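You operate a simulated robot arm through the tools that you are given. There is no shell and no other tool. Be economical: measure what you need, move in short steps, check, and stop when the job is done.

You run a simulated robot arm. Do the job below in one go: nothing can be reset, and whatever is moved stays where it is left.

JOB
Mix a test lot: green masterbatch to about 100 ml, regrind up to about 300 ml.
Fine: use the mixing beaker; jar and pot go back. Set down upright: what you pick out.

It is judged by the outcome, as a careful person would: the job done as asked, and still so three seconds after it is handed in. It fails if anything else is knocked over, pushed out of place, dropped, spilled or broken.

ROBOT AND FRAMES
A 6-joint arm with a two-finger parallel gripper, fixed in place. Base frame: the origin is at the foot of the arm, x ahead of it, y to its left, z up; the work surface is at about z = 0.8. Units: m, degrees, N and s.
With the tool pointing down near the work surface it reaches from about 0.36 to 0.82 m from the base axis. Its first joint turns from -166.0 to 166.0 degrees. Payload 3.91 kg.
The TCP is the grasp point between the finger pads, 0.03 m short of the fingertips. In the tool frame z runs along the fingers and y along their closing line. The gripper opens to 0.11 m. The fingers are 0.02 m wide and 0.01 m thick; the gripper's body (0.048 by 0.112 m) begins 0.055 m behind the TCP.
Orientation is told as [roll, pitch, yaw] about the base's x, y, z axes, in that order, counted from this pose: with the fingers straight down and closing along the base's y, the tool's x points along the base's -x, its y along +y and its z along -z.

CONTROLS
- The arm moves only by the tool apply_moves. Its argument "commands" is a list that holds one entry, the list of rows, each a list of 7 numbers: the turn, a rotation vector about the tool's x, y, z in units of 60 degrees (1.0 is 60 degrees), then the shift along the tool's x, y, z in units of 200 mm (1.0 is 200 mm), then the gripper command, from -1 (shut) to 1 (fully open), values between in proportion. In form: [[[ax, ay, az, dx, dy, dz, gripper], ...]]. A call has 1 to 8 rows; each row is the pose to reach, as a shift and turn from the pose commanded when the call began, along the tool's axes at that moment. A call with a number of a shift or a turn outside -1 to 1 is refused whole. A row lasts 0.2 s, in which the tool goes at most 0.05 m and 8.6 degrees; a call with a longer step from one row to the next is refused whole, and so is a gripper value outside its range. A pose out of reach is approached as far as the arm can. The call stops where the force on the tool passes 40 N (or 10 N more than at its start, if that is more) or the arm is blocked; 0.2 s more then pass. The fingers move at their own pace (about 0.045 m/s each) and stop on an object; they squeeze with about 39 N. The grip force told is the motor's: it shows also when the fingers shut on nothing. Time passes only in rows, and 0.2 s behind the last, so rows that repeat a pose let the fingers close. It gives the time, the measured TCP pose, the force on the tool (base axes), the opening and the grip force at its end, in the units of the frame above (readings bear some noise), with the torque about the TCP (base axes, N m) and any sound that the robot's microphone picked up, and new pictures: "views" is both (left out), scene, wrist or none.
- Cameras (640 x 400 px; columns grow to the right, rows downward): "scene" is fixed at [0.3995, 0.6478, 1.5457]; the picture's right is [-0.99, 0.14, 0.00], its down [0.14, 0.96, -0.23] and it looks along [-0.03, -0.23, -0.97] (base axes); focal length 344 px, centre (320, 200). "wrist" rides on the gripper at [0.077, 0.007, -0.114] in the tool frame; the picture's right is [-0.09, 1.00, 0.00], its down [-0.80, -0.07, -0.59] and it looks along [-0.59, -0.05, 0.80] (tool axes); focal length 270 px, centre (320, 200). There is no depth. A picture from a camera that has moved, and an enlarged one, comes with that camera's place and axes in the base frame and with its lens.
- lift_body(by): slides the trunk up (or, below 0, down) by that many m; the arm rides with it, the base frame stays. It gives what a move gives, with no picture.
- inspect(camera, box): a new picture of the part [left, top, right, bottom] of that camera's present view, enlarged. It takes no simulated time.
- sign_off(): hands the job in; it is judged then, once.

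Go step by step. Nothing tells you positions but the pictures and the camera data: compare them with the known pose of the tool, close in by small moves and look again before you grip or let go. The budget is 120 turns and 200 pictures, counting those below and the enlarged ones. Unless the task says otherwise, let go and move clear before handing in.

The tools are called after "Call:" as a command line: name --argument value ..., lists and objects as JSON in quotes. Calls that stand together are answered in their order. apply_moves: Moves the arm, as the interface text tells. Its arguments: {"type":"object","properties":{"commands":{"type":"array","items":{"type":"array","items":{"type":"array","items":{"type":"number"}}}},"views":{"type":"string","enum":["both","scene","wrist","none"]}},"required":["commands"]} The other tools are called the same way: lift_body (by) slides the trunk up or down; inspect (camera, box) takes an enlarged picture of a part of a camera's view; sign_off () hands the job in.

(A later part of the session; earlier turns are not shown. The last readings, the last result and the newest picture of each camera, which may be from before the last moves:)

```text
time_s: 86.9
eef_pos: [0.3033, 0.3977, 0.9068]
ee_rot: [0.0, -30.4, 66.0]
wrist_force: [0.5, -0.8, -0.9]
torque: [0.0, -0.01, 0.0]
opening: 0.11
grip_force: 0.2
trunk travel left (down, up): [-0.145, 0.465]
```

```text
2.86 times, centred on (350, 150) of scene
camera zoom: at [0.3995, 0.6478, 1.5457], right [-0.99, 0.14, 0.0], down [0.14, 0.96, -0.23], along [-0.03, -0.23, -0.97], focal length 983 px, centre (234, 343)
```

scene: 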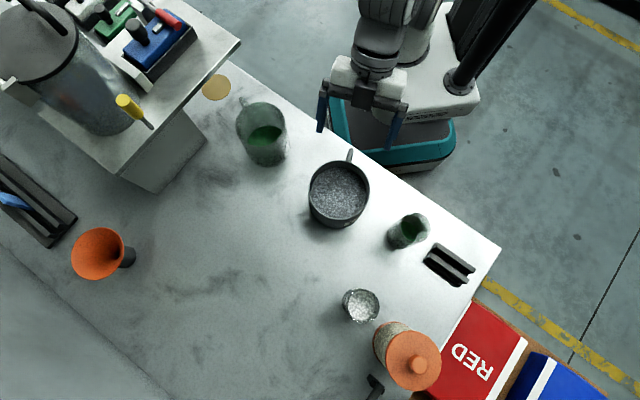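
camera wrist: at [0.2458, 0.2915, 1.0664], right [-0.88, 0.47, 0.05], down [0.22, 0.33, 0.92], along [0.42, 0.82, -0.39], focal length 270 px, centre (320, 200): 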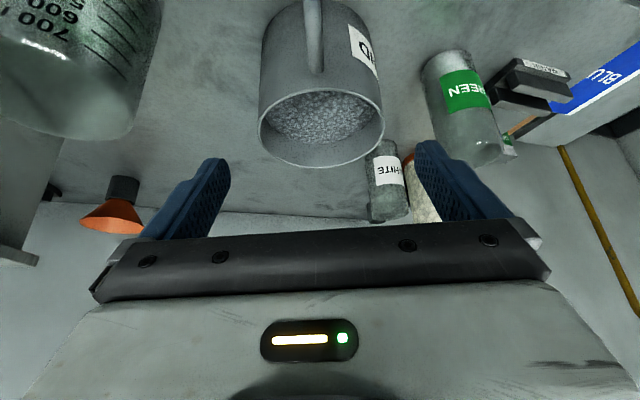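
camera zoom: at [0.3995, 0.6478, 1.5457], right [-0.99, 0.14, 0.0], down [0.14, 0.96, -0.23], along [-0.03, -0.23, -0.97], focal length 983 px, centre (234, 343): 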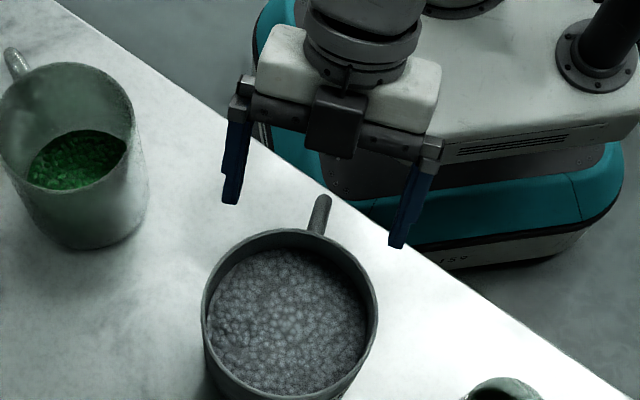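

The handle sits midway between the fingers. I'll lower the last 4.6 cm and look before closing.

Call:
lift_body --by -0.046

Call:
inspect --camera "wrist" --box '[140, 0, 500, 240]'

Call:
inspect --camera "scene" --box '[300, 80, 400, 220]'

```text
time_s: 87.8
eef_pos: [0.3027, 0.3971, 0.8617]
ee_rot: [0.1, -30.3, 66.0]
wrist_force: [0.2, -0.1, -0.2]
torque: [0.01, 0.04, -0.01]
opening: 0.11
grip_force: 0.0
trunk travel left (down, up): [-0.099, 0.511]
```

```text
1.67 times, centred on (320, 120) of wrist
camera zoom: at [0.2471, 0.2866, 0.9207], right [-0.88, 0.47, 0.05], down [0.22, 0.33, 0.92], along [0.42, 0.82, -0.39], focal length 450 px, centre (320, 333)
```

zoom: 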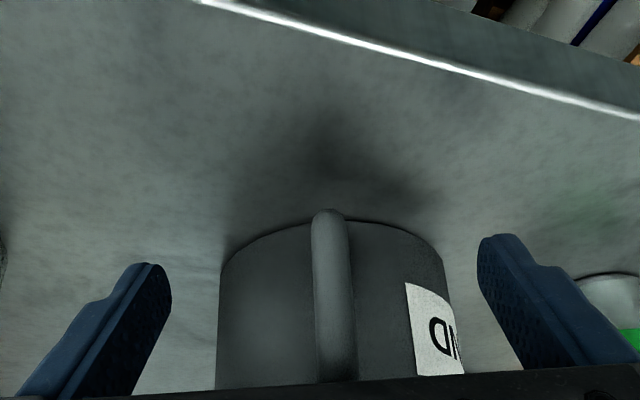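

```text
2.86 times, centred on (350, 150) of scene
camera zoom: at [0.3995, 0.6478, 1.5457], right [-0.99, 0.14, 0.0], down [0.14, 0.96, -0.23], along [-0.03, -0.23, -0.97], focal length 983 px, centre (234, 343)
```

zoom: 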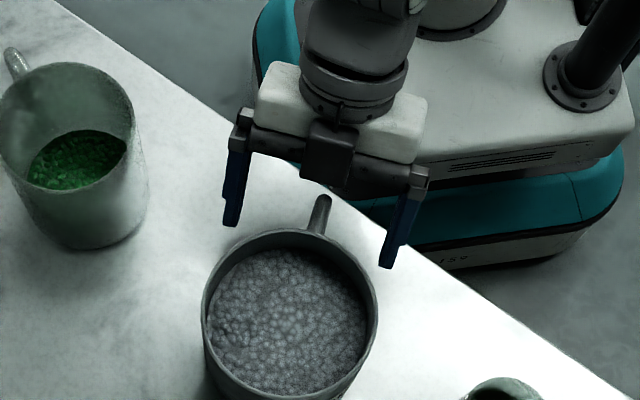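

Call:
apply_moves --commands '[[[0, 0, 0, 0, 0.009, 0, 1], [0, 0, 0, 0, 0.009, 0, -1], [0, 0, 0, 0, 0.009, 0, -1], [0, 0, 0, 0, 0.009, 0, -1], [0, 0, 0, 0, 0.009, 0, -1], [0, 0, 0, 0, 0.009, 0, -1], [0, 0, 0, 0, 0.009, 0, -1], [0, 0, 0, 0, 0.009, 0, -1]]]' --views "none"

Call:
inspect --camera "wrist" --box '[140, 0, 500, 240]'

Call:
inspect --camera "scene" --box '[300, 130, 370, 240]'

```text
time_s: 89.6
eef_pos: [0.3014, 0.3998, 0.8612]
ee_rot: [0.1, -30.5, 65.9]
wrist_force: [-0.4, -0.2, 0.5]
torque: [-0.03, -0.1, -0.01]
opening: 0.0116
grip_force: 38.8
trunk travel left (down, up): [-0.099, 0.511]
```

```text
1.67 times, centred on (320, 120) of wrist
camera zoom: at [0.2457, 0.2872, 0.9208], right [-0.88, 0.47, 0.05], down [0.22, 0.33, 0.92], along [0.42, 0.82, -0.39], focal length 450 px, centre (320, 333)
```

zoom: 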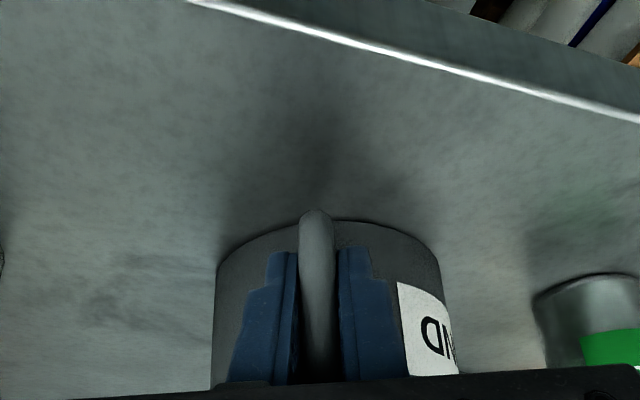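

```text
3.64 times, centred on (335, 185) of scene
camera zoom: at [0.3995, 0.6478, 1.5457], right [-0.99, 0.14, 0.0], down [0.14, 0.96, -0.23], along [-0.03, -0.23, -0.97], focal length 1251 px, centre (266, 254)
```

zoom: 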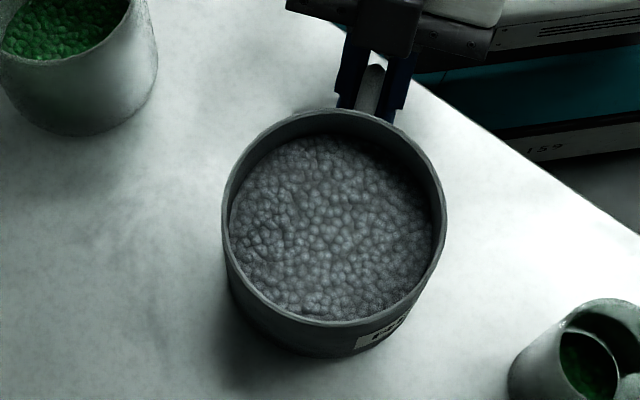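

The handle is gripped and the pot unmoved. A small test lift first.

Call:
lift_body --by 0.03

Call:
apply_moves --commands '[[[0, 0, 0, 0, 0, 0, -1], [0, 0, 0, 0, 0, 0, -1]]]' --views "wrist"

Call:
inspect --camera "scene" --box '[300, 130, 370, 240]'

```text
time_s: 90.4
eef_pos: [0.3015, 0.3992, 0.891]
ee_rot: [0.1, -30.3, 66.0]
wrist_force: [0.3, 0.0, -4.9]
torque: [-0.42, 0.2, -0.01]
opening: 0.0113
grip_force: 39.0
trunk travel left (down, up): [-0.129, 0.481]
```

```text
time_s: 91.0
eef_pos: [0.3019, 0.3996, 0.8903]
ee_rot: [0.1, -30.3, 66.1]
wrist_force: [0.2, 0.1, -5.0]
torque: [-0.43, 0.15, -0.01]
opening: 0.0117
grip_force: 38.6
trunk travel left (down, up): [-0.129, 0.481]
camera wrist: at [0.2459, 0.2875, 0.9506], right [-0.88, 0.47, 0.05], down [0.22, 0.33, 0.92], along [0.42, 0.82, -0.39], focal length 270 px, centre (320, 200)
```

wrist: 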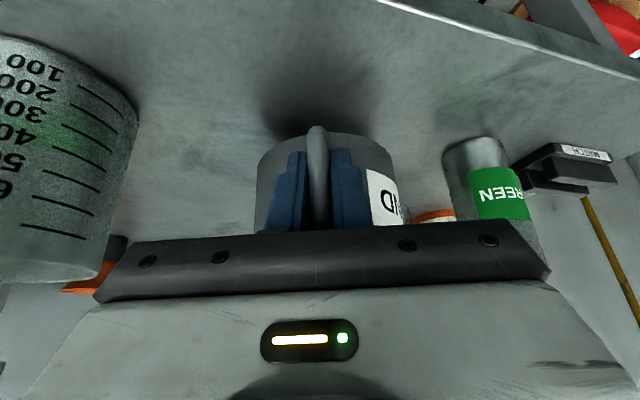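

```text
3.64 times, centred on (335, 185) of scene
camera zoom: at [0.3995, 0.6478, 1.5457], right [-0.99, 0.14, 0.0], down [0.14, 0.96, -0.23], along [-0.03, -0.23, -0.97], focal length 1251 px, centre (266, 254)
```

zoom: 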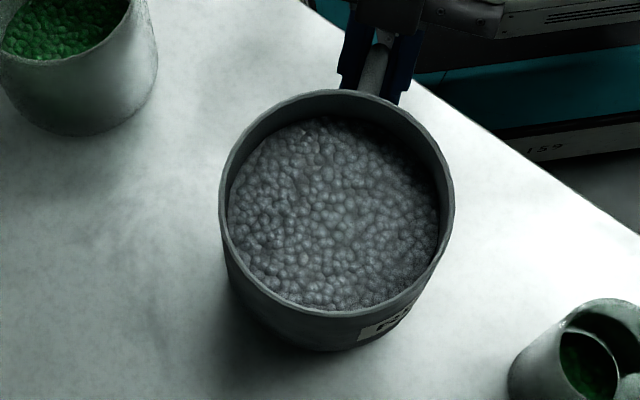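

It holds steady, with the pot weighing about 5 N. The wrist view also shows the beaker's scale, so let me enlarge that.

Call:
inspect --camera "wrist" --box '[0, 20, 160, 290]'

```text
1.48 times, centred on (80, 155) of wrist
camera zoom: at [0.2459, 0.2875, 0.9506], right [-0.88, 0.47, 0.05], down [0.22, 0.33, 0.92], along [0.42, 0.82, -0.39], focal length 400 px, centre (676, 267)
```

zoom: 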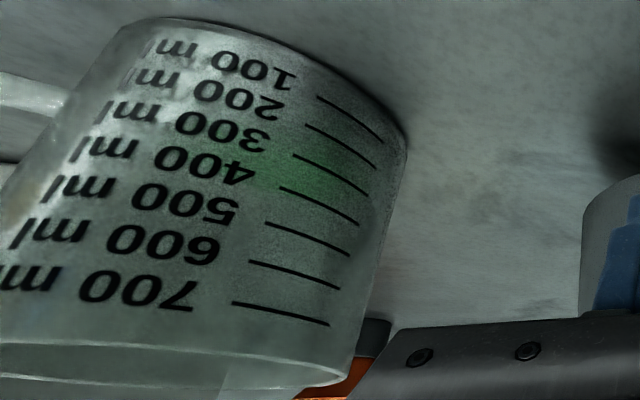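

Call:
lift_body --by 0.17

Call:
apply_moves --commands '[[[0.029, 0, 0.05, 0.036, -0.069, -0.021, -1], [0.058, 0, 0.1, 0.072, -0.138, -0.041, -1], [0.087, 0, 0.151, 0.1075, -0.2075, -0.062, -1], [0.116, 0, 0.2, 0.143, -0.277, -0.083, -1], [0.145, 0, 0.252, 0.179, -0.346, -0.103, -1], [0.174, 0, 0.302, 0.215, -0.415, -0.124, -1], [0.174, 0, 0.302, 0.215, -0.415, -0.124, -1]]]'

```text
time_s: 92.9
eef_pos: [0.3011, 0.4006, 1.0611]
ee_rot: [0.2, -30.3, 66.0]
wrist_force: [0.1, 0.2, -4.3]
torque: [-0.37, 0.23, -0.03]
opening: 0.0114
grip_force: 38.8
trunk travel left (down, up): [-0.299, 0.311]
```

```text
time_s: 94.5
eef_pos: [0.3581, 0.3203, 1.0595]
ee_rot: [0.4, -30.3, 45.0]
wrist_force: [0.0, -0.1, -6.7]
torque: [-0.28, 0.32, -0.02]
opening: 0.0112
grip_force: 39.2
trunk travel left (down, up): [-0.299, 0.311]
camera wrist: at [0.2662, 0.2354, 1.1201], right [-0.65, 0.76, 0.05], down [0.33, 0.23, 0.92], along [0.68, 0.61, -0.4], focal length 270 px, centre (320, 200)
```

scene: 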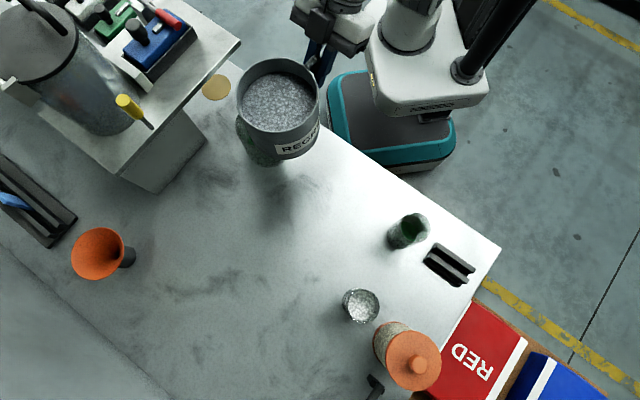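
wrist: 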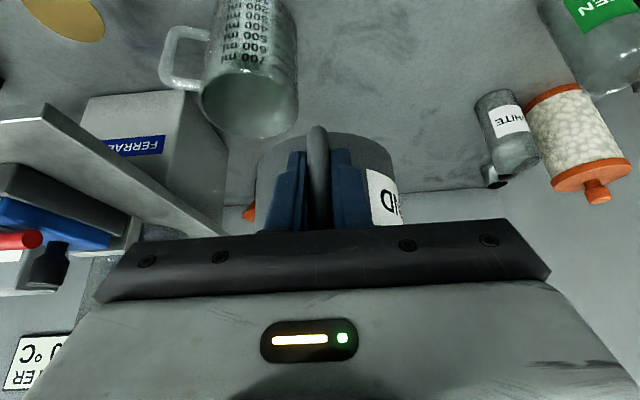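

The pot is positioned. I'll start tilting about the level axis toward the beaker, first to about 40°.

Call:
apply_moves --commands '[[[-0.1, 0, 0.0585, 0, 0, 0, -1], [-0.2, 0, 0.117, 0, 0, 0, -1], [-0.3, 0, 0.175, 0, 0, 0, -1], [-0.4, 0, 0.234, 0, 0, 0, -1], [-0.5, 0, 0.292, 0, 0, 0, -1], [-0.575, 0, 0.336, 0, 0, 0, -1], [-0.575, 0, 0.336, 0, 0, 0, -1]]]'

Call:
inspect --camera "scene" --box '[200, 40, 380, 200]'

```text
time_s: 96.1
eef_pos: [0.3577, 0.3193, 1.0618]
ee_rot: [44.4, -22.7, 24.5]
wrist_force: [-1.7, 0.5, -2.9]
torque: [0.01, 0.2, 0.02]
opening: 0.0113
grip_force: 39.2
trunk travel left (down, up): [-0.299, 0.311]
camera wrist: at [0.294, 0.2071, 1.1111], right [-0.47, 0.57, 0.68], down [0.73, -0.18, 0.65], along [0.49, 0.8, -0.33], focal length 270 px, centre (320, 200)
```

scene: 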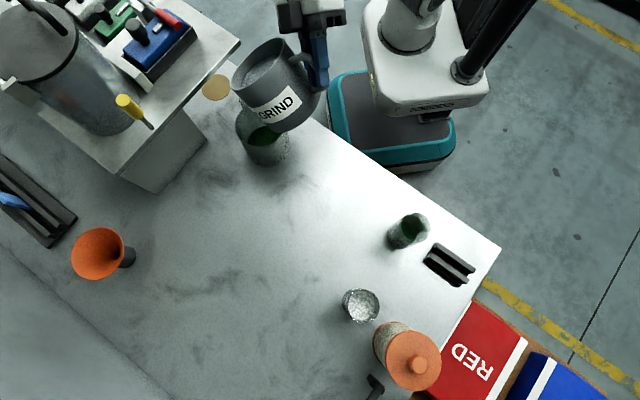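
wrist: 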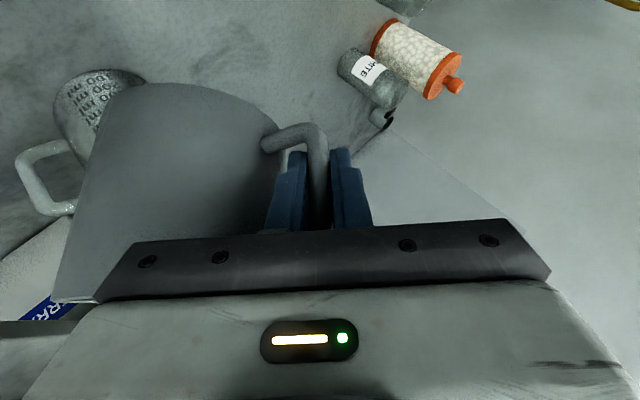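

```text
2.50 times, centred on (290, 120) of scene
camera zoom: at [0.3995, 0.6478, 1.5457], right [-0.99, 0.14, 0.0], down [0.14, 0.96, -0.23], along [-0.03, -0.23, -0.97], focal length 860 px, centre (395, 400)
```

zoom: 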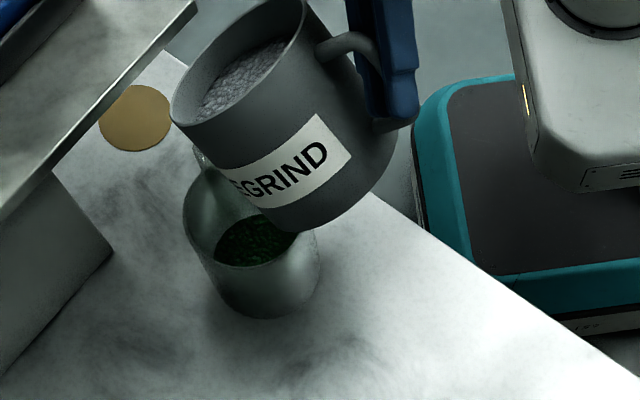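

The pot has swung about its round handle bar inside the grip, so a sideways roll isn't safe. I'll raise, undo the roll, and pour by tipping forward instead, which is stable about the bar.

Call:
lift_body --by 0.06

Call:
apply_moves --commands '[[[0.075, 0, -0.044, 0, 0, 0, -1], [0.15, 0, -0.088, 0, 0, 0, -1], [0.225, 0, -0.131, 0, 0, 0, -1], [0.3, 0, -0.175, 0, 0, 0, -1], [0.375, 0, -0.219, 0, 0, 0, -1], [0.45, 0, -0.263, 0, 0, 0, -1], [0.525, 0, -0.307, 0, 0, 0, -1], [0.575, 0, -0.336, 0, 0, 0, -1]]]'

Call:
inspect --camera "scene" --box '[200, 20, 380, 180]'

```text
time_s: 97.1
eef_pos: [0.358, 0.3196, 1.1202]
ee_rot: [44.4, -22.8, 24.5]
wrist_force: [-0.5, -0.5, -4.9]
torque: [0.08, 0.28, -0.01]
opening: 0.011
grip_force: 39.4
trunk travel left (down, up): [-0.359, 0.251]
```

```text
time_s: 98.9
eef_pos: [0.3582, 0.3207, 1.1198]
ee_rot: [0.2, -30.3, 45.0]
wrist_force: [0.3, -0.1, -4.5]
torque: [0.19, 0.44, -0.01]
opening: 0.0117
grip_force: 39.2
trunk travel left (down, up): [-0.359, 0.251]
camera wrist: at [0.2656, 0.2362, 1.1807], right [-0.65, 0.76, 0.05], down [0.33, 0.23, 0.92], along [0.68, 0.61, -0.4], focal length 270 px, centre (320, 200)
```

scene: 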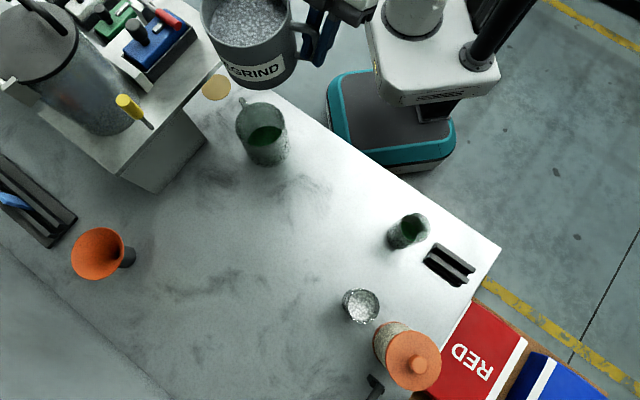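
wrist: 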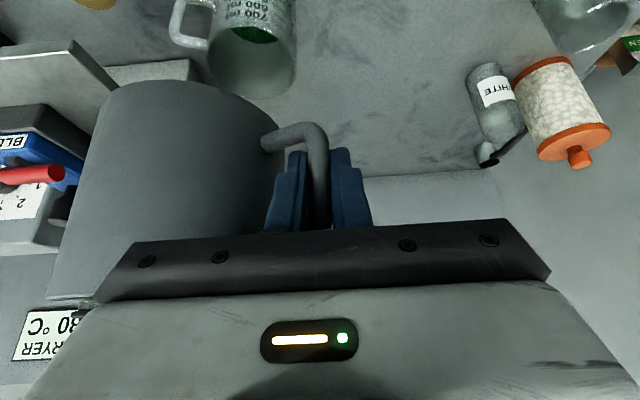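

```text
2.50 times, centred on (290, 100) of scene
camera zoom: at [0.3995, 0.6478, 1.5457], right [-0.99, 0.14, 0.0], down [0.14, 0.96, -0.23], along [-0.03, -0.23, -0.97], focal length 860 px, centre (395, 450)
```

zoom: 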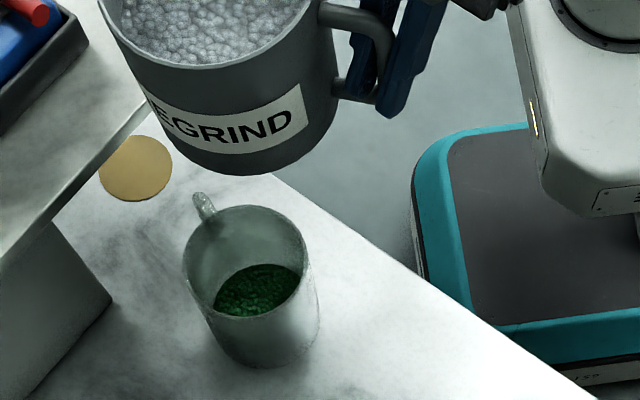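

The torque says the pot now points about 68° right of the tool plane. I'll move it clear over open table and tip forward moderately so it swings back into line.

Call:
apply_moves --commands '[[[0, 0, 0, -0.055, 0.106, 0.032, -1], [0, 0, 0, -0.11, 0.212, 0.064, -1], [0, 0, 0, -0.165, 0.318, 0.096, -1], [0, 0, 0, -0.22, 0.424, 0.128, -1], [0, 0, 0, -0.275, 0.53, 0.16, -1], [0, 0, 0, -0.275, 0.53, 0.16, -1]]]' --views "none"

Call:
apply_moves --commands '[[[0, 0.08, 0, 0, 0, 0, -1], [0, 0.16, 0, 0, 0, 0, -1], [0, 0.24, 0, 0, 0, 0, -1], [0, 0.32, 0, 0, 0, 0, -1], [0, 0.4, 0, 0, 0, 0, -1], [0, 0.4, 0, 0, 0, 0, -1], [0, 0.4, 0, 0, 0, 0, -1]]]'

```text
time_s: 100.3
eef_pos: [0.3276, 0.4407, 1.1227]
ee_rot: [0.2, -30.3, 45.0]
wrist_force: [0.0, -0.2, -6.1]
torque: [0.18, 0.45, 0.02]
opening: 0.0111
grip_force: 38.7
trunk travel left (down, up): [-0.359, 0.251]
```

```text
time_s: 101.9
eef_pos: [0.3266, 0.4398, 1.1214]
ee_rot: [0.2, -6.3, 45.1]
wrist_force: [-0.1, -0.9, -5.5]
torque: [0.19, 0.42, -0.02]
opening: 0.0112
grip_force: 39.2
trunk travel left (down, up): [-0.359, 0.251]
camera wrist: at [0.2598, 0.3803, 1.2263], right [-0.64, 0.76, 0.01], down [0.57, 0.47, 0.68], along [0.51, 0.44, -0.73], focal length 270 px, centre (320, 200)
```

scene: 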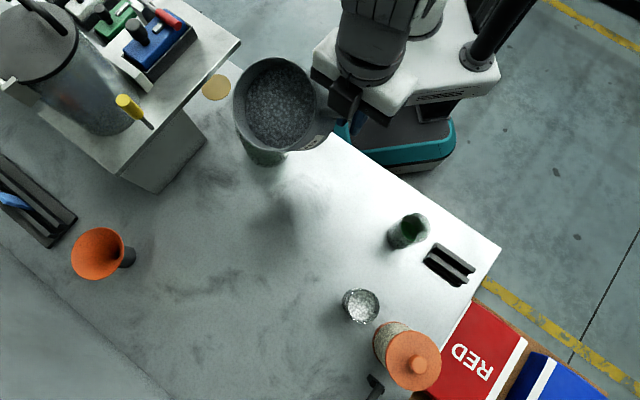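
wrist: 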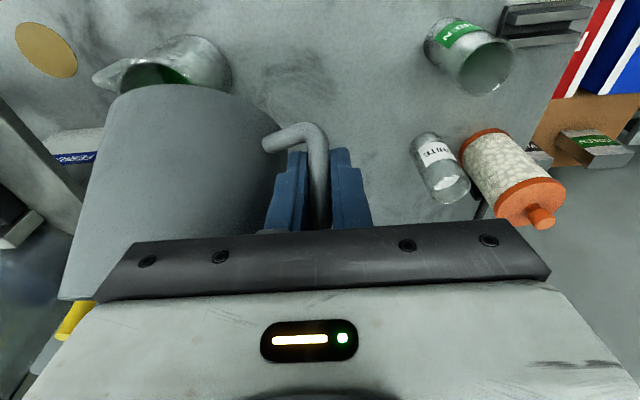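

No swing yet at 24°; I'll go a little further, to 38°, still below the spill angle seen before.

Call:
apply_moves --commands '[[[0, 0.06, 0, 0, 0, 0, -1], [0, 0.12, 0, 0, 0, 0, -1], [0, 0.18, 0, 0, 0, 0, -1], [0, 0.23, 0, 0, 0, 0, -1], [0, 0.23, 0, 0, 0, 0, -1], [0, 0.23, 0, 0, 0, 0, -1]]]'

```text
time_s: 103.3
eef_pos: [0.3269, 0.4394, 1.1203]
ee_rot: [0.2, 7.5, 45.1]
wrist_force: [-1.1, -0.1, -4.8]
torque: [0.02, 0.33, 0.03]
opening: 0.0112
grip_force: 38.9
trunk travel left (down, up): [-0.359, 0.251]
camera wrist: at [0.2798, 0.4001, 1.2441], right [-0.64, 0.76, -0.01], down [0.67, 0.57, 0.48], along [0.37, 0.31, -0.87], focal length 270 px, centre (320, 200)
```

scene: 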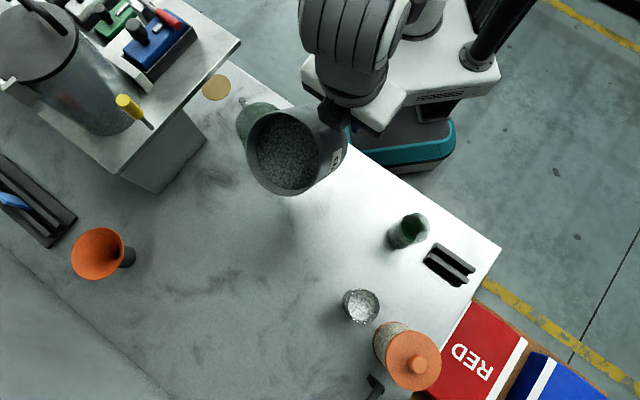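
wrist: 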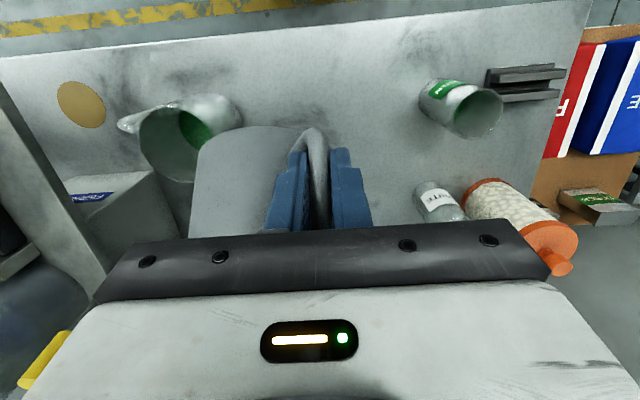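

It swung back most of the way with nothing spilled. I'll carry it, still tipped, to the robot side of the beaker so the lip ends up over its middle.

Call:
apply_moves --commands '[[[0, 0, 0, 0.062, -0.101, 0.008, -1], [0, 0, 0, 0.124, -0.202, 0.016, -1], [0, 0, 0, 0.186, -0.303, 0.024, -1], [0, 0, 0, 0.248, -0.404, 0.033, -1], [0, 0, 0, 0.31, -0.505, 0.041, -1], [0, 0, 0, 0.372, -0.606, 0.049, -1], [0, 0, 0, 0.434, -0.7075, 0.057, -1], [0, 0, 0, 0.434, -0.7075, 0.057, -1]]]'

Call:
inspect --camera "scene" --box '[200, 20, 380, 180]'

```text
time_s: 105.1
eef_pos: [0.3666, 0.2764, 1.121]
ee_rot: [0.2, 7.4, 45.2]
wrist_force: [-0.2, 0.4, -4.9]
torque: [-0.03, 0.37, 0.0]
opening: 0.011
grip_force: 39.1
trunk travel left (down, up): [-0.359, 0.251]
camera wrist: at [0.3186, 0.2375, 1.2437], right [-0.65, 0.76, -0.01], down [0.67, 0.57, 0.48], along [0.37, 0.31, -0.87], focal length 270 px, centre (320, 200)
```

scene: 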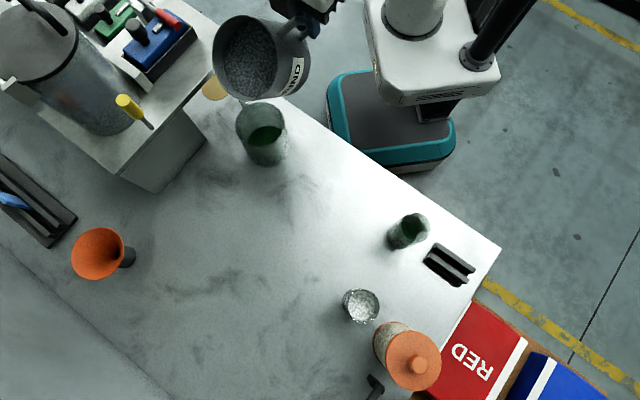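
wrist: 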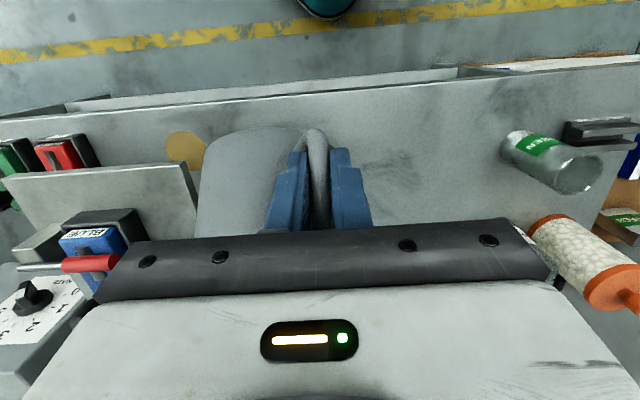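

```text
2.50 times, centred on (290, 100) of scene
camera zoom: at [0.3995, 0.6478, 1.5457], right [-0.99, 0.14, 0.0], down [0.14, 0.96, -0.23], along [-0.03, -0.23, -0.97], focal length 860 px, centre (395, 450)
```

zoom: 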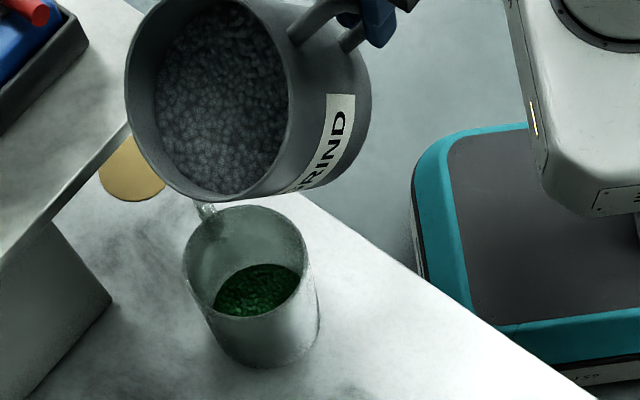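

The lip will come over the beaker's middle as I tip on. I'll lower slightly and tip to about 50°.

Call:
apply_moves --commands '[[[0, 0.05, 0, -0.007, 0.017, 0.05, -1], [0, 0.1, 0, -0.014, 0.034, 0.1, -1], [0, 0.15, 0, -0.02, 0.05, 0.149, -1], [0, 0.2, 0, -0.02, 0.05, 0.149, -1], [0, 0.2, 0, -0.02, 0.05, 0.149, -1]]]' --views "none"

Call:
inspect --camera "scene" --box '[200, 20, 380, 180]'

```text
time_s: 106.3
eef_pos: [0.3582, 0.2862, 1.0904]
ee_rot: [0.2, 19.7, 45.1]
wrist_force: [0.3, -0.1, -6.1]
torque: [0.02, 0.3, 0.03]
opening: 0.011
grip_force: 39.4
trunk travel left (down, up): [-0.359, 0.251]
```

```text
2.50 times, centred on (290, 100) of scene
camera zoom: at [0.3995, 0.6478, 1.5457], right [-0.99, 0.14, 0.0], down [0.14, 0.96, -0.23], along [-0.03, -0.23, -0.97], focal length 860 px, centre (395, 450)
```

zoom: 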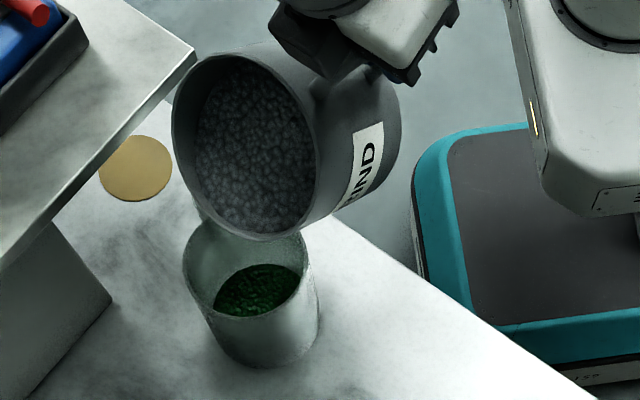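

Call:
apply_moves --commands '[[[0, 0.05, 0, 0, 0, 0, -1], [0, 0.09, 0, 0, 0, 0, -1], [0, 0.09, 0, 0, 0, 0, -1]]]' --views "none"

Call:
inspect --camera "scene" --box '[200, 20, 380, 180]'

```text
time_s: 107.1
eef_pos: [0.3588, 0.2845, 1.0907]
ee_rot: [0.3, 24.9, 45.3]
wrist_force: [0.5, -0.3, -5.1]
torque: [0.07, 0.26, -0.01]
opening: 0.0112
grip_force: 39.2
trunk travel left (down, up): [-0.359, 0.251]
```

```text
2.50 times, centred on (290, 100) of scene
camera zoom: at [0.3995, 0.6478, 1.5457], right [-0.99, 0.14, 0.0], down [0.14, 0.96, -0.23], along [-0.03, -0.23, -0.97], focal length 860 px, centre (395, 450)
```

zoom: 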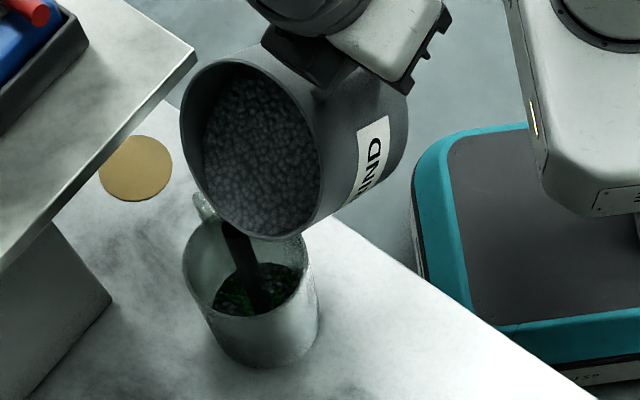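

The regrind is flowing cleanly into the beaker. I'll hold and watch.

Call:
apply_moves --commands '[[[0, 0, 0, 0, 0, 0, -1], [0, 0, 0, 0, 0, 0, -1]]]' --views "none"

Call:
inspect --camera "scene" --box '[242, 96, 292, 171]'

```text
time_s: 107.7
eef_pos: [0.3591, 0.2835, 1.0904]
ee_rot: [0.3, 24.8, 45.3]
wrist_force: [0.1, 0.3, -5.1]
torque: [0.02, 0.24, 0.04]
opening: 0.0113
grip_force: 39.2
trunk travel left (down, up): [-0.359, 0.251]
```

```text
5.33 times, centred on (267, 134) of scene
camera zoom: at [0.3995, 0.6478, 1.5457], right [-0.99, 0.14, 0.0], down [0.14, 0.96, -0.23], along [-0.03, -0.23, -0.97], focal length 1834 px, centre (603, 555)
```

zoom: 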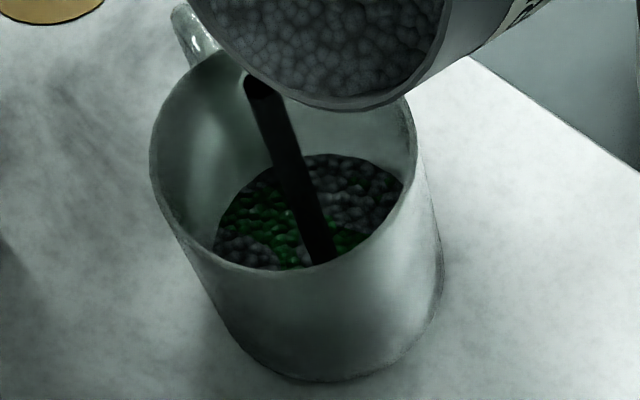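

Call:
apply_moves --commands '[[[0, 0, 0, 0, 0, 0, -1], [0, 0, 0, 0, 0, 0, -1], [0, 0, 0, 0, 0, 0, -1], [0, 0, 0, 0, 0, 0, -1]]]' --views "none"

Call:
inspect --camera "scene" --box '[242, 96, 292, 171]'

```text
time_s: 108.7
eef_pos: [0.3587, 0.2845, 1.0903]
ee_rot: [0.3, 24.9, 45.4]
wrist_force: [-0.4, -0.4, -5.3]
torque: [0.04, 0.26, 0.03]
opening: 0.0115
grip_force: 38.6
trunk travel left (down, up): [-0.359, 0.251]
```

```text
5.33 times, centred on (267, 134) of scene
camera zoom: at [0.3995, 0.6478, 1.5457], right [-0.99, 0.14, 0.0], down [0.14, 0.96, -0.23], along [-0.03, -0.23, -0.97], focal length 1834 px, centre (603, 555)
```

zoom: 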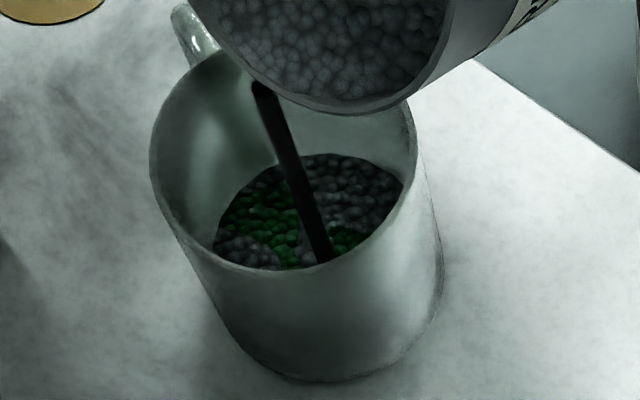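

Call:
apply_moves --commands '[[[0, 0.04, 0, 0, 0, 0, -1], [0, 0.067, 0, 0, 0, 0, -1], [0, 0.067, 0, 0, 0, 0, -1], [0, 0.067, 0, 0, 0, 0, -1], [0, 0.067, 0, 0, 0, 0, -1]]]' --views "none"

Call:
inspect --camera "scene" --box '[232, 76, 302, 171]'

```text
time_s: 109.9
eef_pos: [0.3595, 0.2846, 1.0905]
ee_rot: [0.3, 28.8, 45.3]
wrist_force: [0.0, -0.3, -4.2]
torque: [0.04, 0.17, -0.04]
opening: 0.0114
grip_force: 38.6
trunk travel left (down, up): [-0.359, 0.251]
```

```text
4.21 times, centred on (267, 124) of scene
camera zoom: at [0.3995, 0.6478, 1.5457], right [-0.99, 0.14, 0.0], down [0.14, 0.96, -0.23], along [-0.03, -0.23, -0.97], focal length 1448 px, centre (543, 522)
```

zoom: 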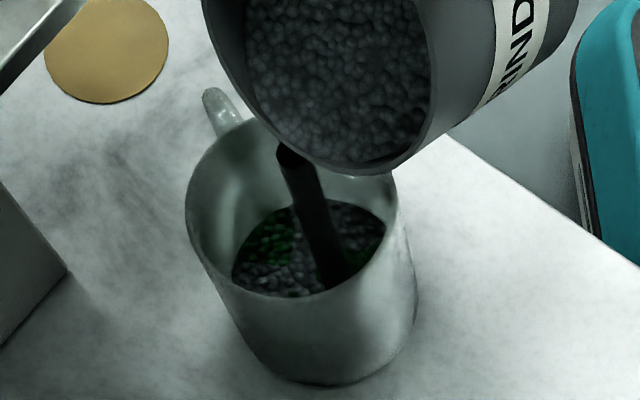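

Call:
apply_moves --commands '[[[0, 0, 0, 0, 0, 0, -1], [0, 0, 0, 0, 0, 0, -1], [0, 0, 0, 0, 0, 0, -1], [0, 0, 0, 0, 0, 0, -1]]]' --views "none"

Call:
inspect --camera "scene" --box '[242, 96, 292, 171]'

```text
time_s: 110.9
eef_pos: [0.3585, 0.2845, 1.0919]
ee_rot: [0.3, 28.9, 45.4]
wrist_force: [0.1, -0.8, -4.9]
torque: [0.06, 0.19, 0.01]
opening: 0.0111
grip_force: 39.4
trunk travel left (down, up): [-0.359, 0.251]
```

```text
5.33 times, centred on (267, 134) of scene
camera zoom: at [0.3995, 0.6478, 1.5457], right [-0.99, 0.14, 0.0], down [0.14, 0.96, -0.23], along [-0.03, -0.23, -0.97], focal length 1834 px, centre (603, 555)
```

zoom: 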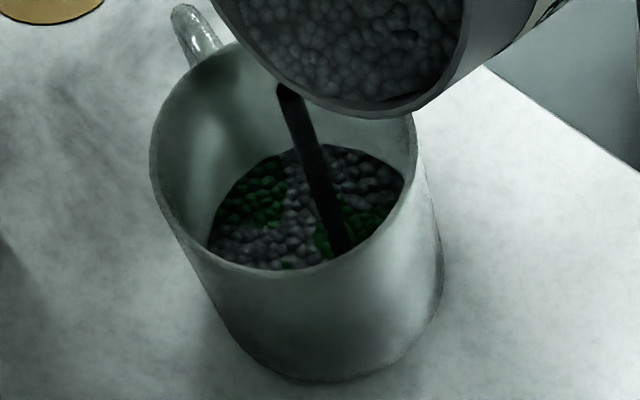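

Around 180 ml. I'll tip 4° further and move forward 1 cm to keep the stream centred.

Call:
apply_moves --commands '[[[0, 0.035, 0, -0.026, 0, -0.015, -1], [0, 0.067, 0, -0.052, 0, -0.029, -1], [0, 0.067, 0, -0.052, 0, -0.029, -1], [0, 0.067, 0, -0.052, 0, -0.029, -1], [0, 0.067, 0, -0.052, 0, -0.029, -1], [0, 0.067, 0, -0.052, 0, -0.029, -1]]]' --views "none"

Call:
inspect --camera "scene" --box '[242, 96, 292, 171]'

```text
time_s: 112.3
eef_pos: [0.367, 0.2932, 1.0923]
ee_rot: [0.3, 32.9, 45.3]
wrist_force: [0.1, -0.3, -4.9]
torque: [0.03, 0.12, 0.01]
opening: 0.0113
grip_force: 39.3
trunk travel left (down, up): [-0.359, 0.251]
```

```text
5.33 times, centred on (267, 134) of scene
camera zoom: at [0.3995, 0.6478, 1.5457], right [-0.99, 0.14, 0.0], down [0.14, 0.96, -0.23], along [-0.03, -0.23, -0.97], focal length 1834 px, centre (603, 555)
```

zoom: 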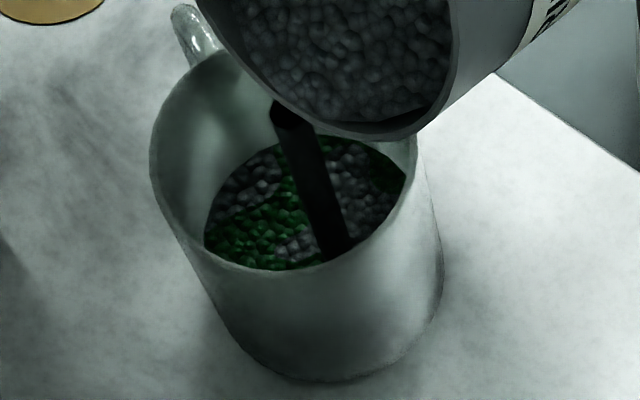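

Call:
apply_moves --commands '[[[0, 0, 0, 0, 0, 0, -1], [0, 0, 0, 0, 0, 0, -1], [0, 0, 0, 0, 0, 0, -1], [0, 0, 0, 0, 0, 0, -1]]]' --views "none"

Call:
inspect --camera "scene" --box '[242, 96, 292, 171]'

```text
time_s: 113.3
eef_pos: [0.3672, 0.2937, 1.0912]
ee_rot: [0.2, 32.9, 45.4]
wrist_force: [-0.8, -0.5, -4.7]
torque: [0.05, 0.12, -0.01]
opening: 0.0111
grip_force: 39.2
trunk travel left (down, up): [-0.359, 0.251]
```

```text
5.33 times, centred on (267, 134) of scene
camera zoom: at [0.3995, 0.6478, 1.5457], right [-0.99, 0.14, 0.0], down [0.14, 0.96, -0.23], along [-0.03, -0.23, -0.97], focal length 1834 px, centre (603, 555)
```

zoom: 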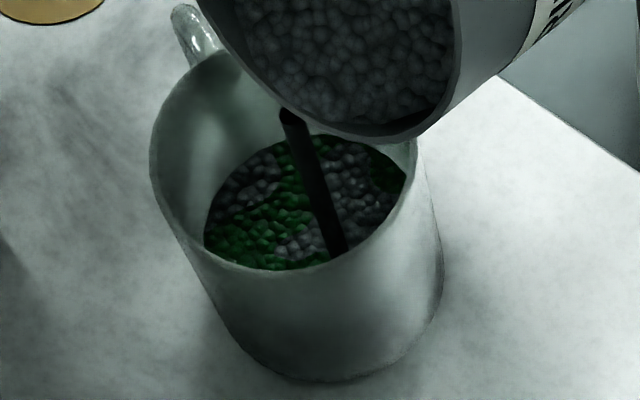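

It's getting close. I'll tip back 15° to stop the flow and take a clear reading.

Call:
apply_moves --commands '[[[0, -0.1, 0, 0.05, 0, 0.03, -1], [0, -0.2, 0, 0.1, 0, 0.06, -1], [0, -0.27, 0, 0.2, 0, 0.1, -1], [0, -0.27, 0, 0.2, 0, 0.1, -1], [0, -0.27, 0, 0.2, 0, 0.1, -1]]]' --views "none"

Call:
inspect --camera "scene" --box '[242, 96, 292, 171]'

Call:
inspect --camera "scene" --box '[255, 113, 285, 145]'

```text
time_s: 114.5
eef_pos: [0.3357, 0.263, 1.0955]
ee_rot: [0.2, 16.7, 45.2]
wrist_force: [0.4, -0.4, -5.4]
torque: [-0.04, 0.21, -0.01]
opening: 0.0111
grip_force: 38.9
trunk travel left (down, up): [-0.359, 0.251]
```

```text
5.33 times, centred on (267, 134) of scene
camera zoom: at [0.3995, 0.6478, 1.5457], right [-0.99, 0.14, 0.0], down [0.14, 0.96, -0.23], along [-0.03, -0.23, -0.97], focal length 1834 px, centre (603, 555)
```

zoom: 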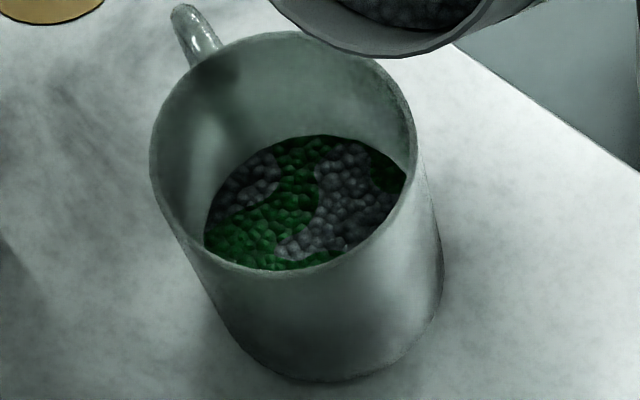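

```text
12.50 times, centred on (270, 129) of scene
camera zoom: at [0.3995, 0.6478, 1.5457], right [-0.99, 0.14, 0.0], down [0.14, 0.96, -0.23], along [-0.03, -0.23, -0.97], focal length 4300 px, centre (945, 1088)
```

zoom: 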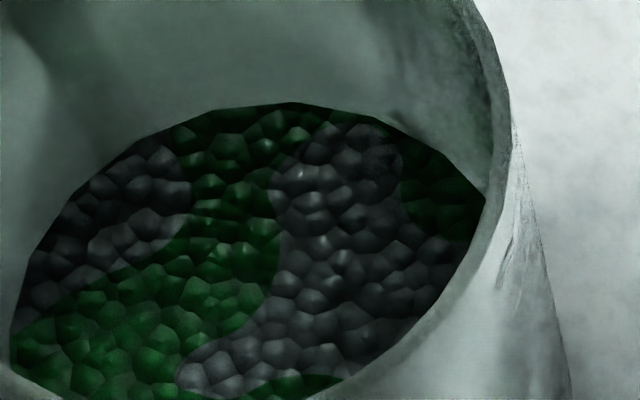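

I read about 250–260 ml in total. I'll return to the pour position for roughly 40–45 ml more.

Call:
apply_moves --commands '[[[0, 0.07, 0, -0.07, 0, -0.014, -1], [0, 0.14, 0, -0.14, 0, -0.028, -1], [0, 0.21, 0, -0.215, 0, -0.043, -1], [0, 0.27, 0, -0.215, 0, -0.043, -1], [0, 0.31, 0, -0.215, 0, -0.043, -1], [0, 0.31, 0, -0.215, 0, -0.043, -1], [0, 0.31, 0, -0.215, 0, -0.043, -1], [0, 0.31, 0, -0.215, 0, -0.043, -1]]]' --views "none"

Call:
inspect --camera "scene" --box '[242, 96, 292, 171]'

```text
time_s: 116.3
eef_pos: [0.3672, 0.2919, 1.0912]
ee_rot: [0.3, 35.4, 45.3]
wrist_force: [0.7, -0.3, -4.5]
torque: [0.07, 0.13, -0.01]
opening: 0.0113
grip_force: 39.2
trunk travel left (down, up): [-0.359, 0.251]
```

```text
5.33 times, centred on (267, 134) of scene
camera zoom: at [0.3995, 0.6478, 1.5457], right [-0.99, 0.14, 0.0], down [0.14, 0.96, -0.23], along [-0.03, -0.23, -0.97], focal length 1834 px, centre (603, 555)
```

zoom: 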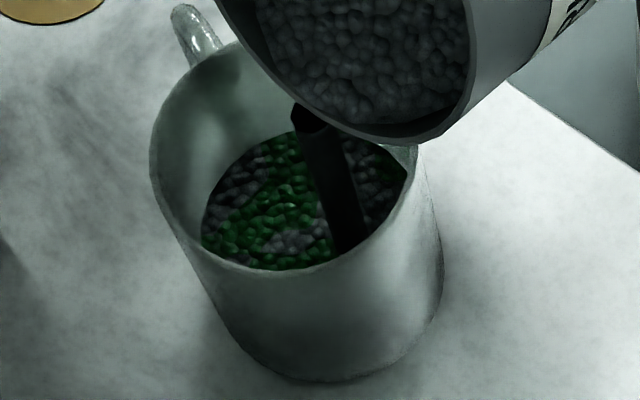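

Call:
apply_moves --commands '[[[0, 0, 0, 0, 0, 0, -1], [0, 0, 0, 0, 0, 0, -1], [0, -0.06, 0, 0.03, 0, 0.02, -1], [0, -0.18, 0, 0.1, 0, 0.05, -1], [0, -0.27, 0, 0.2, 0, 0.1, -1], [0, -0.27, 0, 0.2, 0, 0.1, -1]]]' --views "none"

Call:
inspect --camera "scene" --box '[255, 113, 285, 145]'

```text
time_s: 117.7
eef_pos: [0.3352, 0.2627, 1.0999]
ee_rot: [0.2, 19.1, 45.2]
wrist_force: [0.3, 0.8, -3.9]
torque: [-0.02, 0.15, 0.04]
opening: 0.011
grip_force: 39.7
trunk travel left (down, up): [-0.359, 0.251]
```

```text
12.50 times, centred on (270, 129) of scene
camera zoom: at [0.3995, 0.6478, 1.5457], right [-0.99, 0.14, 0.0], down [0.14, 0.96, -0.23], along [-0.03, -0.23, -0.97], focal length 4300 px, centre (945, 1088)
```

zoom: 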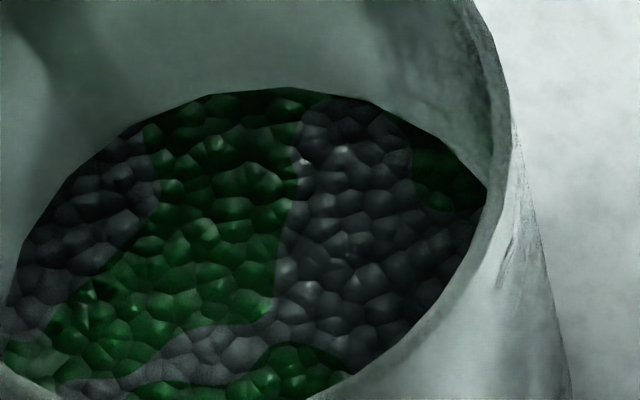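

The reading is about 300 ml in total. Now I bring the pot upright and carry it toward its place.

Call:
apply_moves --commands '[[[0, -0.12, 0, -0.04, 0.09, -0.014, -1], [0, -0.24, 0, -0.09, 0.2, -0.03, -1], [0, -0.36, 0, -0.14, 0.31, -0.047, -1], [0, -0.48, 0, -0.19, 0.42, -0.065, -1], [0, -0.6, 0, -0.24, 0.53, -0.082, -1], [0, -0.72, 0, -0.29, 0.64, -0.1, -1], [0, -0.823, 0, -0.341, 0.75, -0.117, -1], [0, -0.823, 0, -0.341, 0.75, -0.117, -1]]]'

Call:
inspect --camera "scene" --box '[255, 113, 285, 145]'

```text
time_s: 119.5
eef_pos: [0.2807, 0.4159, 1.0987]
ee_rot: [0.3, -30.4, 45.0]
wrist_force: [0.3, 0.1, -4.3]
torque: [-0.15, 0.32, -0.01]
opening: 0.0112
grip_force: 39.2
trunk travel left (down, up): [-0.359, 0.251]
camera wrist: at [0.1881, 0.3327, 1.1586], right [-0.65, 0.76, 0.05], down [0.33, 0.23, 0.92], along [0.68, 0.61, -0.4], focal length 270 px, centre (320, 200)
```

scene: 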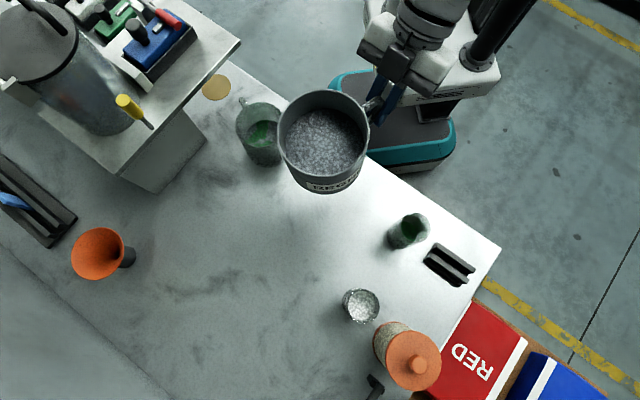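
wrist: 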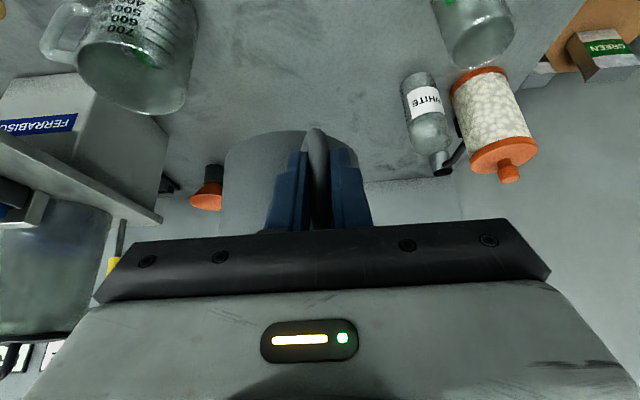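

```text
12.50 times, centred on (270, 129) of scene
camera zoom: at [0.3995, 0.6478, 1.5457], right [-0.99, 0.14, 0.0], down [0.14, 0.96, -0.23], along [-0.03, -0.23, -0.97], focal length 4300 px, centre (945, 1088)
```

zoom: 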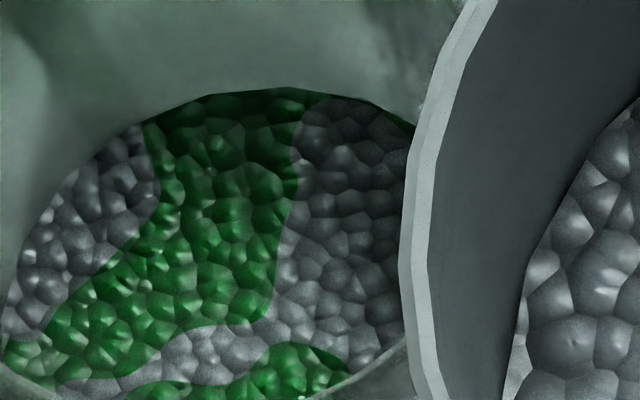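

Call:
apply_moves --commands '[[[-0.05, 0, -0.086, -0.003, -0.023, 0, -1], [-0.1, 0, -0.173, -0.005, -0.046, 0.002, -1], [-0.15, 0, -0.259, -0.008, -0.069, 0.004, -1], [-0.2, 0, -0.345, -0.01, -0.092, 0.006, -1], [-0.25, 0, -0.432, -0.013, -0.115, 0.008, -1], [-0.303, 0, -0.518, -0.015, -0.138, 0.009, -1], [-0.303, 0, -0.518, -0.015, -0.138, 0.009, -1]]]' --views "wrist"

Call:
inspect --camera "scene" --box '[280, 70, 410, 230]'

```text
time_s: 121.1
eef_pos: [0.3019, 0.4011, 1.0974]
ee_rot: [0.2, -30.3, 81.2]
wrist_force: [-0.4, 0.3, -4.3]
torque: [-0.32, 0.17, -0.01]
opening: 0.0111
grip_force: 38.8
trunk travel left (down, up): [-0.359, 0.251]
camera wrist: at [0.2774, 0.2782, 1.1581], right [-0.97, 0.23, 0.05], down [0.13, 0.37, 0.92], along [0.19, 0.9, -0.39], focal length 270 px, centre (320, 200)
```

wrist: 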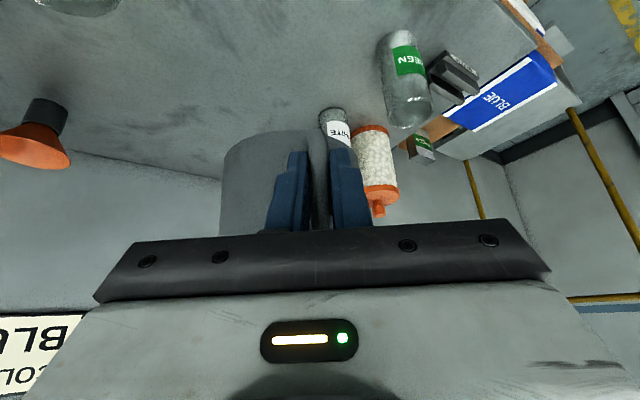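

```text
2.50 times, centred on (345, 150) of scene
camera zoom: at [0.3995, 0.6478, 1.5457], right [-0.99, 0.14, 0.0], down [0.14, 0.96, -0.23], along [-0.03, -0.23, -0.97], focal length 860 px, centre (258, 325)
```

zoom: 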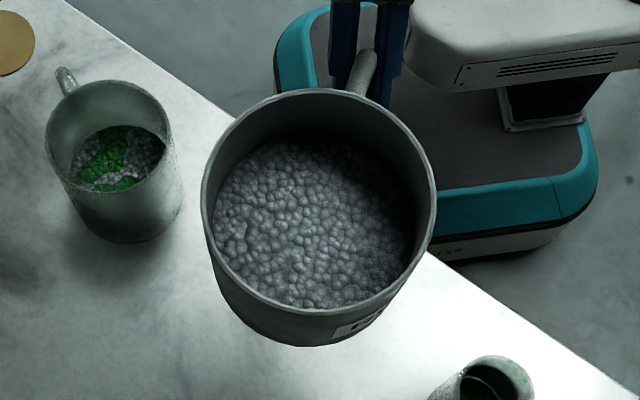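

The pot is aligned over its place. I'll lower to just above the table and compare with the original picture.

Call:
lift_body --by -0.215

Call:
inspect --camera "scene" --box '[300, 130, 370, 240]'

Call:
inspect --camera "wrist" --box '[140, 0, 500, 240]'

```text
time_s: 123.4
eef_pos: [0.3036, 0.4006, 0.8836]
ee_rot: [0.4, -30.4, 81.0]
wrist_force: [-0.1, -0.7, -3.5]
torque: [-0.34, 0.19, 0.03]
opening: 0.0111
grip_force: 38.8
trunk travel left (down, up): [-0.144, 0.466]
```

```text
3.64 times, centred on (335, 185) of scene
camera zoom: at [0.3995, 0.6478, 1.5457], right [-0.99, 0.14, 0.0], down [0.14, 0.96, -0.23], along [-0.03, -0.23, -0.97], focal length 1251 px, centre (266, 254)
```

zoom: 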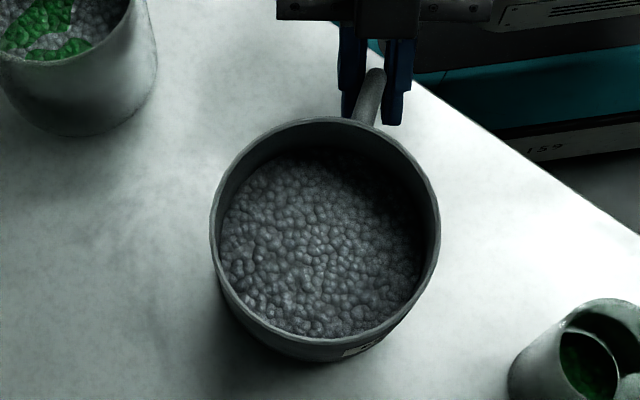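

```text
1.67 times, centred on (320, 120) of wrist
camera zoom: at [0.2772, 0.2782, 0.9432], right [-0.97, 0.23, 0.05], down [0.13, 0.37, 0.92], along [0.19, 0.9, -0.39], focal length 450 px, centre (320, 333)
```

zoom: 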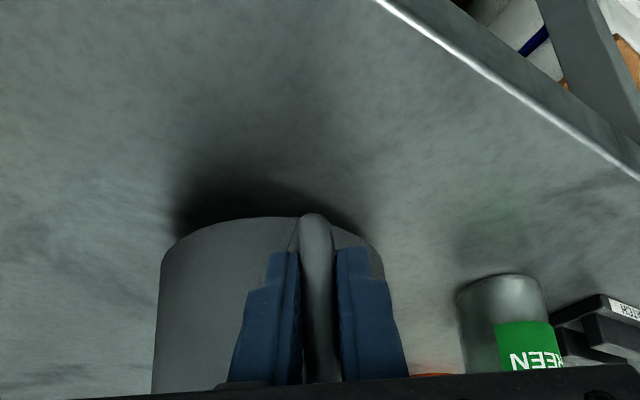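

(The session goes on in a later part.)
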